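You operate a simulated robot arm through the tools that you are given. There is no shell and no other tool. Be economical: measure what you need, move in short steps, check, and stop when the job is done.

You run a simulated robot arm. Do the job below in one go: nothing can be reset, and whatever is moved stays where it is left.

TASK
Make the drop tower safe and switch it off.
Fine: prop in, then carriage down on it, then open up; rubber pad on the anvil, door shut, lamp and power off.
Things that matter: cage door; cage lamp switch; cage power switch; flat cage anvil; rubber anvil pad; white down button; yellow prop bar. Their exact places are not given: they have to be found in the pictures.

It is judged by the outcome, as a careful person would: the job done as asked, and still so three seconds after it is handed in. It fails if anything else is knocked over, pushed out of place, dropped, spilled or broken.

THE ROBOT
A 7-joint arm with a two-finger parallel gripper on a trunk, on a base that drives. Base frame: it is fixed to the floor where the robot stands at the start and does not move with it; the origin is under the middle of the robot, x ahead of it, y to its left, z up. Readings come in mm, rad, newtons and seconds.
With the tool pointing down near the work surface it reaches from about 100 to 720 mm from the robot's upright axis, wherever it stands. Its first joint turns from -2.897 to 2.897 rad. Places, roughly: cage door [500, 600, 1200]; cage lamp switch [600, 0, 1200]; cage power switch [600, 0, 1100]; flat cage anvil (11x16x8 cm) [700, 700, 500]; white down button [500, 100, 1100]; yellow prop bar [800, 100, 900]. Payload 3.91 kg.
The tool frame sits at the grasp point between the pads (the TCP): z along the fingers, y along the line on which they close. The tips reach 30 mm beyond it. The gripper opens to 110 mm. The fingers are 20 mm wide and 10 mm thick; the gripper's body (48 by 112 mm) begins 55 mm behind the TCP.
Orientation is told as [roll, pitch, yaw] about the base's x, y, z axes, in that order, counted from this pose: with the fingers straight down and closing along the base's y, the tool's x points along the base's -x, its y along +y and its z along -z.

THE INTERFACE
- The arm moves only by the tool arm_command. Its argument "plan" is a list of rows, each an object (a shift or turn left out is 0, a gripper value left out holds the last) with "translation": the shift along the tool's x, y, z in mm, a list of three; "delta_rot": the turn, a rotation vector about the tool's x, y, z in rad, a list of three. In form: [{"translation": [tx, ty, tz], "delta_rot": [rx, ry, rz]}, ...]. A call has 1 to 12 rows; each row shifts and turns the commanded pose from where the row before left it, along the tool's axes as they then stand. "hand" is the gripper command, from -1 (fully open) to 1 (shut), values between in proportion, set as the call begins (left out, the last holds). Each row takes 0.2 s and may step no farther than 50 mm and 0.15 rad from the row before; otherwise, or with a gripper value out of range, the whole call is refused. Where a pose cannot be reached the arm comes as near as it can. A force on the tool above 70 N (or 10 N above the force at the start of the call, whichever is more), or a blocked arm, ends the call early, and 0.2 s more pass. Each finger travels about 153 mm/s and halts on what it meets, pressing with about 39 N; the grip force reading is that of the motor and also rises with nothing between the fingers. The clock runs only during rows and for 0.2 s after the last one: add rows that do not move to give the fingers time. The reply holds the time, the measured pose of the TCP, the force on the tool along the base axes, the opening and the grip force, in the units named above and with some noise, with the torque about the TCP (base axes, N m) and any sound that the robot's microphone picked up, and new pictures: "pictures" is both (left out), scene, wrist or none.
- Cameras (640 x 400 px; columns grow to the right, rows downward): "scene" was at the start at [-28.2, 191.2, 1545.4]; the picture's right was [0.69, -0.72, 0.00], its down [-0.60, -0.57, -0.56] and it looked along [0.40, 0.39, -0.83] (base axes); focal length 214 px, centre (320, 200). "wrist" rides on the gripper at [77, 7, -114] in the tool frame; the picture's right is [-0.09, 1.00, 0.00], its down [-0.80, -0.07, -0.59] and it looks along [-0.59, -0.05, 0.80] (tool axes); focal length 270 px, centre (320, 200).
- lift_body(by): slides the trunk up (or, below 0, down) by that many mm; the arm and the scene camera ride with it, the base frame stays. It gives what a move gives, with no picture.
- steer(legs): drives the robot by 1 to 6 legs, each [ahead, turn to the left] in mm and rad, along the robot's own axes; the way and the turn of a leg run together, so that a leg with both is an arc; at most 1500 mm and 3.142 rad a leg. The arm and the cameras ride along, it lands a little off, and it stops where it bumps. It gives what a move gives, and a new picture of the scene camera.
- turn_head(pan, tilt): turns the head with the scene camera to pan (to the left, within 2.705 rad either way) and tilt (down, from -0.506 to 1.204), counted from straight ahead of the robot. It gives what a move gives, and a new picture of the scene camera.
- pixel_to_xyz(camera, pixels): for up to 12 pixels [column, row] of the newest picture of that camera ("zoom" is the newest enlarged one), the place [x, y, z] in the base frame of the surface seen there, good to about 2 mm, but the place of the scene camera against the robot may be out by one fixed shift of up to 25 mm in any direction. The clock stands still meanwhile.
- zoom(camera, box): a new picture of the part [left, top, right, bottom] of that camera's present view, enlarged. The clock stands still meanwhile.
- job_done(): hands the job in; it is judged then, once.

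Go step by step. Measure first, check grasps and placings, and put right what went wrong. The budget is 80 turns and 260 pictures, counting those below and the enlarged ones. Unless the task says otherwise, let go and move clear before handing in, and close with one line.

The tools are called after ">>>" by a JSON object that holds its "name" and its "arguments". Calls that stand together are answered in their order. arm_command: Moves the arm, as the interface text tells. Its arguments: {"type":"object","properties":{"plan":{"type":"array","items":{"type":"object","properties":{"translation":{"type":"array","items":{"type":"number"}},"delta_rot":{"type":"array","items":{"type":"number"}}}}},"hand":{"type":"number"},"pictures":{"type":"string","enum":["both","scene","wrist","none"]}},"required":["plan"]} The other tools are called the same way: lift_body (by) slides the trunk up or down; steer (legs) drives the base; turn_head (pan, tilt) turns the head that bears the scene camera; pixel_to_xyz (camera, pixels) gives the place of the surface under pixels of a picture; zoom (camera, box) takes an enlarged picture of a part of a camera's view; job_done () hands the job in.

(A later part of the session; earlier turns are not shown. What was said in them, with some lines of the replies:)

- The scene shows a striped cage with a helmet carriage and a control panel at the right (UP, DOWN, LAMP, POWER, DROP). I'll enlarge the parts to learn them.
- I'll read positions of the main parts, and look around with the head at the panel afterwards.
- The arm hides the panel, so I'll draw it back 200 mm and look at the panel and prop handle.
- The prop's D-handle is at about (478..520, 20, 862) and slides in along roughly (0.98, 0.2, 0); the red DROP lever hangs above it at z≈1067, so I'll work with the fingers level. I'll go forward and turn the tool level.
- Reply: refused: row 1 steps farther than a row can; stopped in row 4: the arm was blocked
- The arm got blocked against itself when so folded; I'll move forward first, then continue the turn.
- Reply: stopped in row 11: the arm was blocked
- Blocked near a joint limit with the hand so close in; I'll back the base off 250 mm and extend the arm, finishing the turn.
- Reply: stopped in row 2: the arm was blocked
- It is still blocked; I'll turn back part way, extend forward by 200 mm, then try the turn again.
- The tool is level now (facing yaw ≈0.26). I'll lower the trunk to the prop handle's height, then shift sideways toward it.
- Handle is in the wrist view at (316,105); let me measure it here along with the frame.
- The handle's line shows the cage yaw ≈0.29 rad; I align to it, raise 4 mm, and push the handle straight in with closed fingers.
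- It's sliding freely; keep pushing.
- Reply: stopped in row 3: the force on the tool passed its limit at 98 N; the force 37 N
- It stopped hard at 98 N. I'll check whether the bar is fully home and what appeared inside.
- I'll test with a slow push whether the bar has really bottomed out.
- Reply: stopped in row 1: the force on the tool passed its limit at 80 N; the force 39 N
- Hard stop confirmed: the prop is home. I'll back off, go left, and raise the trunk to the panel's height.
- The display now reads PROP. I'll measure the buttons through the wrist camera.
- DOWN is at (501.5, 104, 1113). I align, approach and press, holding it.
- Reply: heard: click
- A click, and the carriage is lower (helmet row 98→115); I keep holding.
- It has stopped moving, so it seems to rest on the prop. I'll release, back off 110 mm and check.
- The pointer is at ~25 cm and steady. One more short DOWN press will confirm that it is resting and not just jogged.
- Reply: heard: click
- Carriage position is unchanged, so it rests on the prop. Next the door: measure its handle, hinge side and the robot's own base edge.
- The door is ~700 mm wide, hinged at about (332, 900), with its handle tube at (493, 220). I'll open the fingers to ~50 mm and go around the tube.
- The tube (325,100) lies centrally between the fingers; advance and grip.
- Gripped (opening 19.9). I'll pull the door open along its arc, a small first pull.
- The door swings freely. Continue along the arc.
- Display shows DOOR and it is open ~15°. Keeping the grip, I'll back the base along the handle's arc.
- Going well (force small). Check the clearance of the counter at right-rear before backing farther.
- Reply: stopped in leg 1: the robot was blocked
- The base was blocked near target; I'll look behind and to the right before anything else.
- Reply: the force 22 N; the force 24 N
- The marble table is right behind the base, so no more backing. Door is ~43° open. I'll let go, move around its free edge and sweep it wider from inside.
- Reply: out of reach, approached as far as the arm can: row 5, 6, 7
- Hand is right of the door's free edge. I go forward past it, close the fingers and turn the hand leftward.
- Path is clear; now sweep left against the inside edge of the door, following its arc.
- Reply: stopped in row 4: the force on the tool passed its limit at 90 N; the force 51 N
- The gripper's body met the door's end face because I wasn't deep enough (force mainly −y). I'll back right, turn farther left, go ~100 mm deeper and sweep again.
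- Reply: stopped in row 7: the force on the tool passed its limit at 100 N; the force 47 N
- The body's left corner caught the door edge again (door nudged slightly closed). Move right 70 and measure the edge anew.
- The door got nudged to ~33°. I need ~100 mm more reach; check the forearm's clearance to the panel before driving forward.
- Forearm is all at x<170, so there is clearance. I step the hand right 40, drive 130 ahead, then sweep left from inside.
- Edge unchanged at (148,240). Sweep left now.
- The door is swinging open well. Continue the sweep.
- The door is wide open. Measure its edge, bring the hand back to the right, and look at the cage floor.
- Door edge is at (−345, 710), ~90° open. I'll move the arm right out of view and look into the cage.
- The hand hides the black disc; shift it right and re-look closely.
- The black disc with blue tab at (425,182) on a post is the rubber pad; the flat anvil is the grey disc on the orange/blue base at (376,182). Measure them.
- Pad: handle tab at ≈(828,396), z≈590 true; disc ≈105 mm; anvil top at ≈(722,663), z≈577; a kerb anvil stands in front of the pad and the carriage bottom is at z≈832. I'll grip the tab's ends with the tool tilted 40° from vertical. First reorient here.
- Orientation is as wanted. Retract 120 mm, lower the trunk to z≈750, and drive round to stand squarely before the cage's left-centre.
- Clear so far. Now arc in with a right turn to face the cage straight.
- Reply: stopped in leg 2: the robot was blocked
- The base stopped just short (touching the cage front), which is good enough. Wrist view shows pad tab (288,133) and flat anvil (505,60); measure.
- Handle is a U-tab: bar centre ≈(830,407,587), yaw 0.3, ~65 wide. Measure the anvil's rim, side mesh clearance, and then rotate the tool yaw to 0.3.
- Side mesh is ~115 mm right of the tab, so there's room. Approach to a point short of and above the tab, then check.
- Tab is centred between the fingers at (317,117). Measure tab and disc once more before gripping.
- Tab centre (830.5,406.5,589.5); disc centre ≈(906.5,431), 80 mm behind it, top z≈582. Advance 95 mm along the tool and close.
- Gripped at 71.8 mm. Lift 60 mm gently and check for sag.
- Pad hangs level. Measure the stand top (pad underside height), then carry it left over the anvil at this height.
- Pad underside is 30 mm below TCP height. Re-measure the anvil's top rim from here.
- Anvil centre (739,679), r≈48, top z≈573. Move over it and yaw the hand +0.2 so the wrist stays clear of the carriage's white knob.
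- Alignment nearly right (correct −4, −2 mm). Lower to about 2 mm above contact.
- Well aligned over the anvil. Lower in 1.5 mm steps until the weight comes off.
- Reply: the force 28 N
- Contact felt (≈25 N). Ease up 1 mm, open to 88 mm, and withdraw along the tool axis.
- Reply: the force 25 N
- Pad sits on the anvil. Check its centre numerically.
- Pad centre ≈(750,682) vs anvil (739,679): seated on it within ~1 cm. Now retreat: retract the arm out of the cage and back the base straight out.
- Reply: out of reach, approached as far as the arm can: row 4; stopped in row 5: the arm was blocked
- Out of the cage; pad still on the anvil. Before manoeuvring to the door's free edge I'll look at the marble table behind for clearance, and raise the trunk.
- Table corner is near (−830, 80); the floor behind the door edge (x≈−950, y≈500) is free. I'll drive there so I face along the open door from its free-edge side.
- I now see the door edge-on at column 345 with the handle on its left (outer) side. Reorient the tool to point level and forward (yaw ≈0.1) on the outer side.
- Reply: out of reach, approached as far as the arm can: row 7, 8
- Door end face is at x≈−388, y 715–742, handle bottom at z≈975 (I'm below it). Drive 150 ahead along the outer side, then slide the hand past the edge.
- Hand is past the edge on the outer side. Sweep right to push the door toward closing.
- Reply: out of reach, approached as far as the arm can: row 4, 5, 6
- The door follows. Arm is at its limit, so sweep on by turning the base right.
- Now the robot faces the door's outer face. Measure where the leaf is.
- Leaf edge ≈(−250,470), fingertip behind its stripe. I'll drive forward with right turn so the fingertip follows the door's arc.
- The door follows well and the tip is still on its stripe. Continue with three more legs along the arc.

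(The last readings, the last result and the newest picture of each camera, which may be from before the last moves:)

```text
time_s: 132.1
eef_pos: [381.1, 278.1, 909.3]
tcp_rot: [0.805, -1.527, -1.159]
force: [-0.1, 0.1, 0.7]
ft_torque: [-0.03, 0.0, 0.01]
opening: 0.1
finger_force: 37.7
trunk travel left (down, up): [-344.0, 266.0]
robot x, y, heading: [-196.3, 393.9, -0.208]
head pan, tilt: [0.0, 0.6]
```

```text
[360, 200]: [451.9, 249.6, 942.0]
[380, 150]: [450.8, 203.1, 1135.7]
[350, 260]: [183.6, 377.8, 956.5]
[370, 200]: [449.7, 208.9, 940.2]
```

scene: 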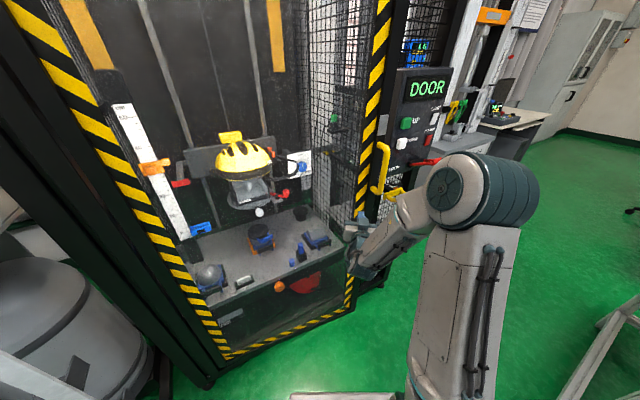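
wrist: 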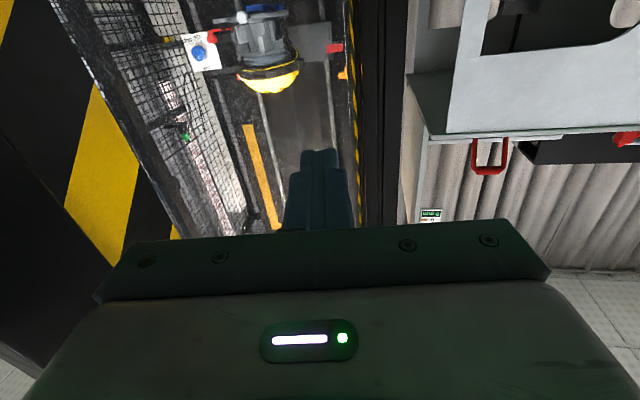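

Door is nearly shut. Push the last stretch with the arm, feeling for the stop.

>>> {"name": "arm_command", "arguments": {"plan": [{"translation": [0, 13, 17.3]}, {"translation": [0, 13, 17.3]}, {"translation": [0, 13, 17.3]}, {"translation": [0, 13, 17.3]}, {"translation": [0, 9, 12]}, {"translation": [0, 6, 8]}, {"translation": [0, 6, 8]}, {"translation": [0, 6, 8]}, {"translation": [0, 6, 8]}, {}], "pictures": "scene"}}

```text
time_s: 133.7
eef_pos: [488.0, 312.5, 908.5]
tcp_rot: [0.73, -1.526, -1.091]
force: [-44.7, 4.0, 14.0]
ft_torque: [0.0, -0.53, 0.03]
opening: 0.0
finger_force: 38.5
trunk travel left (down, up): [-344.0, 266.0]
robot x, y, heading: [-198.8, 392.1, -0.207]
head pan, tilt: [0.0, 0.6]
stopped in row 8: the force on the tool passed its limit at 84 N (the readings are from after the stop); the commanded pose is now the measured one
```

scene: 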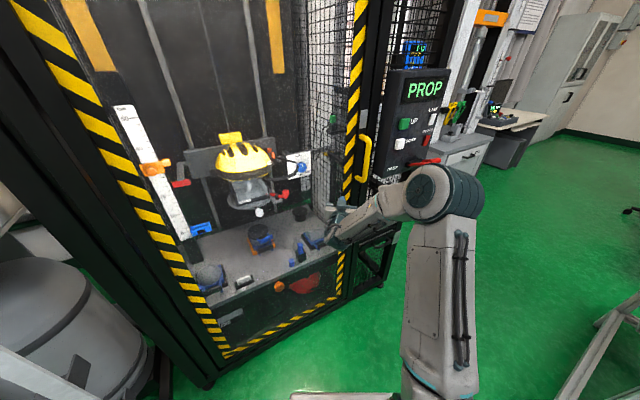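

Door is shut; display changed from DOOR to PROP. Withdraw, tip the hand ~33° downward (so the camera will clear the DROP lever), raise the trunk, and drive round to the panel.

>>> {"name": "arm_command", "arguments": {"plan": [{"translation": [0, 0, -30]}, {"translation": [0, 0, -45]}, {"translation": [0, 0, -45]}, {"translation": [0, 0, -30]}, {"delta_rot": [0, 0.13, 0]}, {"delta_rot": [0, 0.13, 0]}, {"delta_rot": [0, 0.13, 0]}, {"delta_rot": [0, 0.13, 0]}, {}], "pictures": "none"}}

>>> {"name": "lift_body", "arguments": {"by": 255}}

>>> {"name": "steer", "arguments": {"legs": [[-200, 0], [0, -0.88], [440, 0]]}}

```text
time_s: 135.7
eef_pos: [354.7, 365.8, 910.0]
tcp_rot: [0.054, -1.009, -0.404]
force: [-0.1, 0.9, -0.2]
ft_torque: [-0.03, 0.02, -0.02]
opening: 0.0
finger_force: 37.7
trunk travel left (down, up): [-344.0, 266.0]
robot x, y, heading: [-195.6, 393.2, -0.208]
head pan, tilt: [0.0, 0.6]
```

```text
time_s: 138.3
eef_pos: [355.4, 365.9, 1165.6]
tcp_rot: [0.056, -1.008, -0.404]
force: [-0.7, 0.2, -0.5]
ft_torque: [-0.03, -0.04, 0.01]
opening: 0.0
finger_force: 38.0
trunk travel left (down, up): [-599.0, 11.0]
robot x, y, heading: [-200.1, 393.8, -0.213]
head pan, tilt: [0.0, 0.6]
```

```text
time_s: 144.5
eef_pos: [154.8, -394.4, 1164.5]
tcp_rot: [0.052, -1.008, -1.274]
force: [0.0, -0.4, 0.4]
ft_torque: [0.0, 0.0, 0.0]
opening: 0.1
finger_force: 38.0
trunk travel left (down, up): [-599.0, 11.0]
robot x, y, heading: [-181.4, 44.2, -1.078]
head pan, tilt: [0.0, 0.6]
```

scene: 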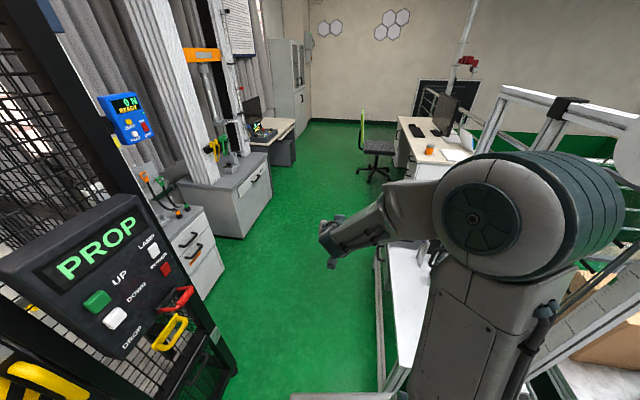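

Clear. Turn left to face the panel.

>>> {"name": "steer", "arguments": {"legs": [[0, 1.1]]}}

>>> {"name": "arm_command", "arguments": {"plan": [{"delta_rot": [-0.099, 0, -0.063]}, {"delta_rot": [-0.099, 0, -0.063]}, {"delta_rot": [-0.099, 0, -0.063]}, {"delta_rot": [-0.099, 0, -0.063]}, {}], "pictures": "wrist"}}

```text
time_s: 147.7
eef_pos: [359.9, 157.3, 1164.2]
tcp_rot: [0.052, -1.009, -0.148]
force: [0.7, 0.2, 0.4]
ft_torque: [-0.01, 0.01, 0.0]
opening: 0.0
finger_force: 38.2
trunk travel left (down, up): [-599.0, 11.0]
robot x, y, heading: [-182.7, 42.6, 0.046]
head pan, tilt: [0.0, 0.6]
```

scene: 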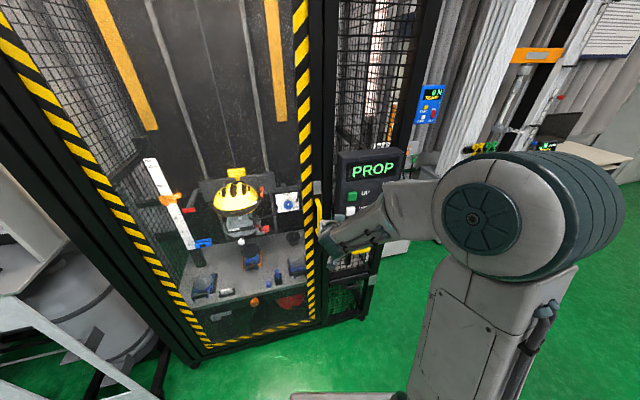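

```text
time_s: 148.9
eef_pos: [358.9, 158.2, 1165.3]
tcp_rot: [0.041, -1.02, 0.332]
force: [0.2, 0.2, 0.8]
ft_torque: [-0.02, 0.01, -0.01]
opening: 0.0
finger_force: 37.6
trunk travel left (down, up): [-599.0, 11.0]
robot x, y, heading: [-179.8, 47.2, 0.048]
head pan, tilt: [0.0, 0.6]
```

wrist: 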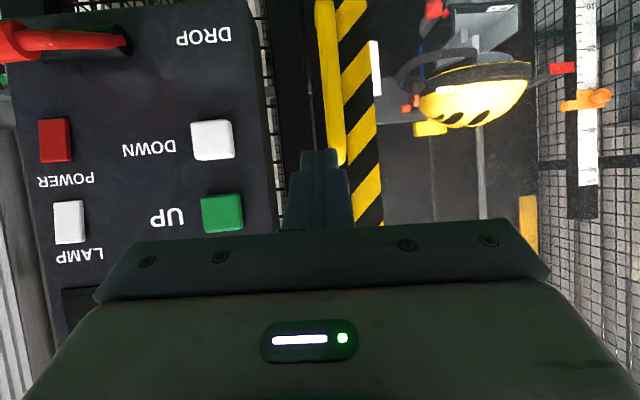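

LAMP (70,222) and POWER (55,140) are visible. Measure them and the lever.

>>> {"name": "pixel_to_xyz", "arguments": {"camera": "wrist", "pixels": [[70, 222], [60, 208], [80, 235], [55, 140], [45, 125], [66, 155], [10, 40], [30, 40], [100, 40], [100, 180], [40, 60]]}}

>>> {"name": "zoom", "arguments": {"camera": "wrist", "box": [0, 0, 160, 290]}}

```text
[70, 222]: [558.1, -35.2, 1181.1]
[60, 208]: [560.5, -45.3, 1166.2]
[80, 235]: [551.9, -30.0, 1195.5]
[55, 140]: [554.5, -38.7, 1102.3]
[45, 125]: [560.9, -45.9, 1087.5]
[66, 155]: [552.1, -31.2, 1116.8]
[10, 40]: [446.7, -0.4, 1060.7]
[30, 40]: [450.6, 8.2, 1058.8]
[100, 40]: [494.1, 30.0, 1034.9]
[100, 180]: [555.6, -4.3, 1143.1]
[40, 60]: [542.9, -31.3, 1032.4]
```

```text
1.38 times, centred on (80, 145) of wrist
```

zoom: 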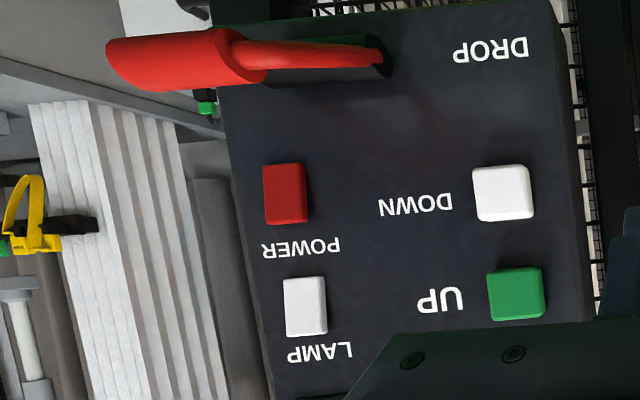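

LAMP at (556.5,−37,1181), POWER at (555.5,−38.5,1102). Raise slightly, shift right above the lever, and stop 40 mm short of LAMP.

>>> {"name": "arm_command", "arguments": {"plan": [{"translation": [-19.6, 0, -12]}, {"translation": [0, -49.5, 0]}, {"translation": [0, -49.5, 0]}, {"translation": [0, -49.5, 0]}, {"translation": [0, -49.5, 0]}, {"translation": [0, -49.5, 0]}, {"translation": [-13.5, 0, 22.1]}, {"translation": [-13.5, 0, 22.1]}, {}], "pictures": "wrist"}}

```text
time_s: 150.9
eef_pos: [495.2, -55.9, 1181.8]
tcp_rot: [0.041, -1.023, 0.332]
force: [0.7, 0.1, -0.3]
ft_torque: [0.0, -0.04, -0.05]
opening: 0.0
finger_force: 38.1
trunk travel left (down, up): [-599.0, 11.0]
robot x, y, heading: [-176.9, 44.2, 0.05]
head pan, tilt: [0.0, 0.6]
5 turns are left
```

wrist: 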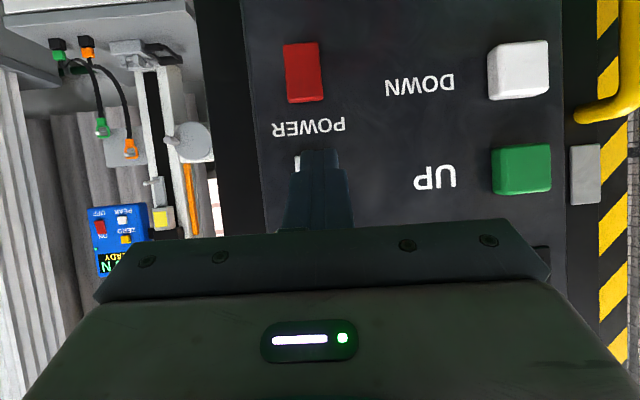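

5 turns left. Press LAMP now (≈34 mm to contact, then ~6 mm) and withdraw.

>>> {"name": "arm_command", "arguments": {"plan": [{"translation": [-4.3, 0, -2.6]}, {"translation": [-10.5, 0, 17]}, {"translation": [-5.2, 0, 8.5]}, {"translation": [-2.6, 0, 4.3]}, {"translation": [-1.6, 0, 2.5]}, {"translation": [-1.6, 0, 2.5]}, {}, {"translation": [10.5, 0, -17]}, {"translation": [10.5, 0, -17]}, {}], "pictures": "both"}}

>>> {"name": "zoom", "arguments": {"camera": "scene", "box": [150, 100, 450, 300]}}

```text
time_s: 153.1
eef_pos: [498.2, -55.2, 1186.4]
tcp_rot: [0.042, -1.023, 0.329]
force: [-1.2, 1.0, 0.0]
ft_torque: [0.01, 0.03, -0.03]
opening: 0.0
finger_force: 37.9
trunk travel left (down, up): [-599.0, 11.0]
robot x, y, heading: [-181.2, 43.4, 0.047]
head pan, tilt: [0.0, 0.6]
heard: click
```

scene: 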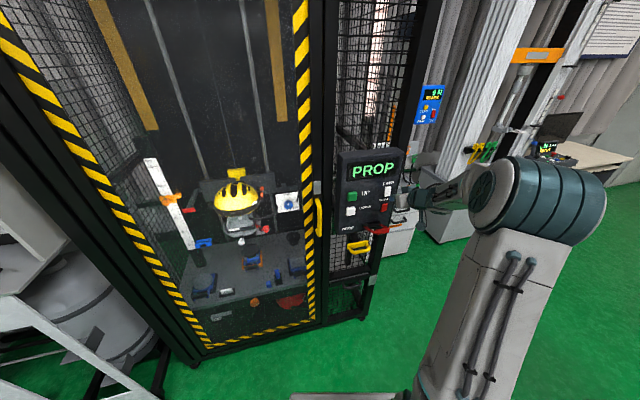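
wrist: 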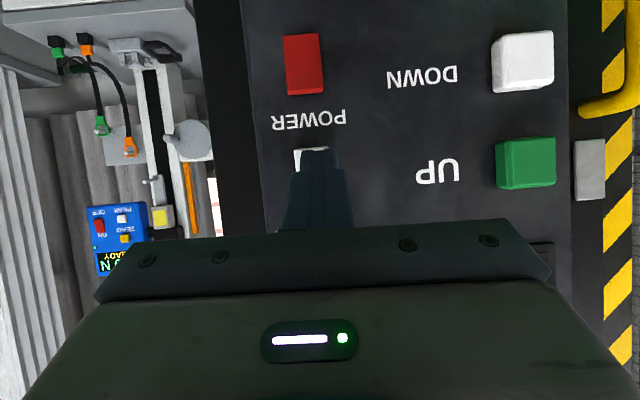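

```text
2.00 times, centred on (300, 200) of scene
4 turns are left
```

zoom: 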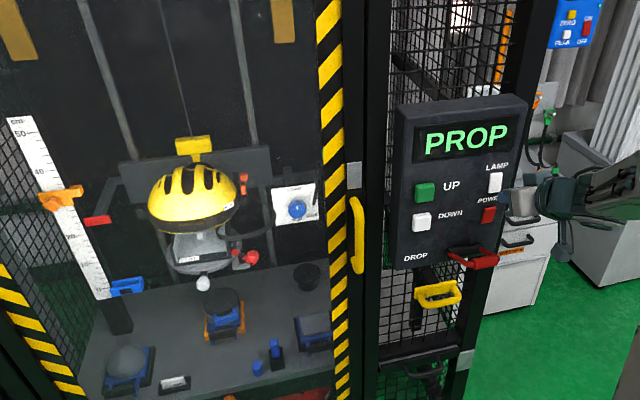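

Click heard and the cage is darker: lamp off. Now lower to POWER, press, and withdraw upward.

>>> {"name": "arm_command", "arguments": {"plan": [{"translation": [32.8, 0, 20.2]}, {"translation": [32.8, 0, 20.2]}, {"translation": [-10.5, 0, 17]}, {"translation": [-4.2, 0, 6.8]}, {"translation": [-2.1, 0, 3.4]}, {"translation": [-1.6, 0, 2.5]}, {"translation": [-1.0, 0, 1.7]}, {}, {"translation": [10.5, 0, -17]}, {"translation": [10.5, 0, -17]}, {}], "pictures": "both"}}

>>> {"name": "zoom", "arguments": {"camera": "scene", "box": [250, 100, 450, 300]}}

```text
time_s: 155.5
eef_pos: [494.6, -52.9, 1112.0]
tcp_rot: [0.041, -1.024, 0.329]
force: [0.8, 0.6, 0.3]
ft_torque: [-0.01, 0.01, 0.02]
opening: 0.0
finger_force: 37.8
trunk travel left (down, up): [-599.0, 11.0]
robot x, y, heading: [-182.5, 41.1, 0.049]
head pan, tilt: [0.0, 0.6]
```

scene: 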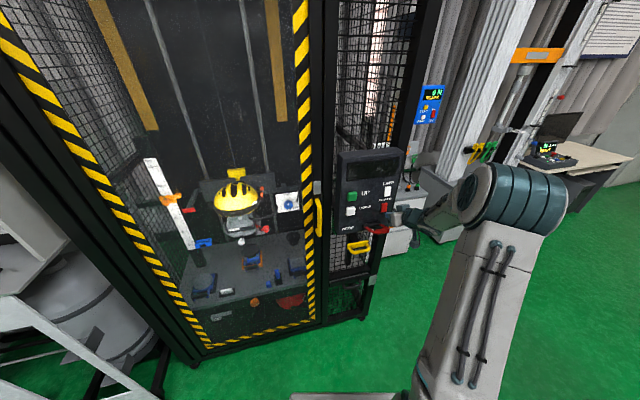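
wrist: 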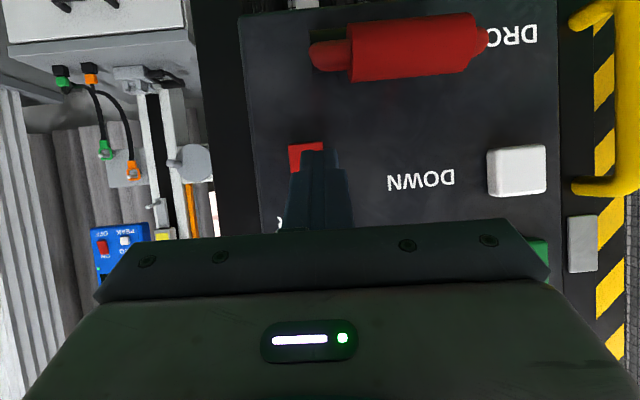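

```text
2.00 times, centred on (350, 200) of scene
3 turns are left
```

zoom: 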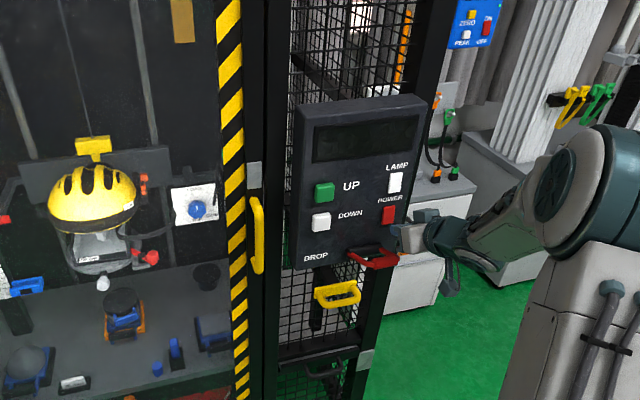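

The display is dark: power is off. Move the hand up and clear.

>>> {"name": "arm_command", "arguments": {"plan": [{"translation": [-34, 0, -21]}, {"translation": [-34, 0, -21]}, {"translation": [20, 0, -32]}, {"translation": [20, 0, -32]}, {"translation": [20, 0, -32]}, {}], "pictures": "scene"}}

>>> {"name": "zoom", "arguments": {"camera": "scene", "box": [150, 100, 450, 300]}}

```text
time_s: 156.9
eef_pos: [390.0, -98.7, 1191.5]
tcp_rot: [0.043, -1.022, 0.33]
force: [-0.1, 0.4, -0.5]
ft_torque: [0.0, -0.01, 0.0]
opening: 0.1
finger_force: 37.6
trunk travel left (down, up): [-599.0, 11.0]
robot x, y, heading: [-180.7, 47.8, 0.044]
head pan, tilt: [0.0, 0.6]
```

scene: 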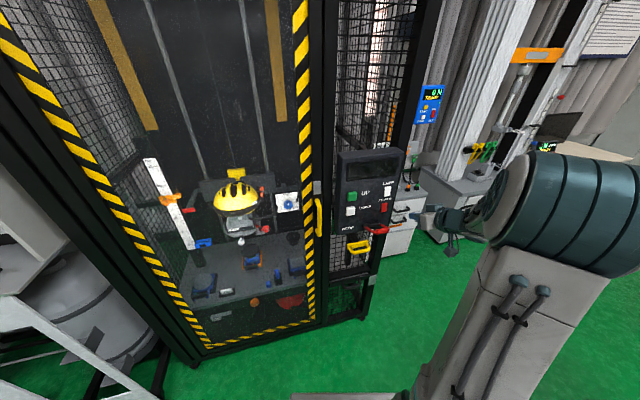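

```text
2.00 times, centred on (300, 200) of scene
2 turns are left
```

zoom: 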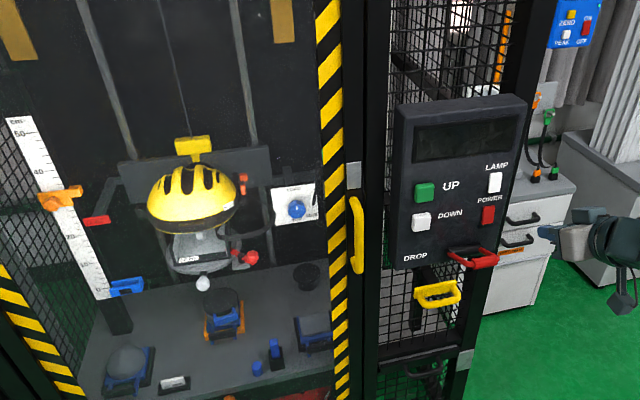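

The last picture shows the door shut, the pad on the anvil, the carriage still resting on the prop, the display dark and the arm clear, so I'm handing in.

>>> {"name": "job_done", "arguments": {}}

```text
The job is handed in.
```

The drop tower is safe and switched off: prop in, carriage resting on it, rubber pad on the anvil (about 1 cm off centre), door shut, lamp and power off.
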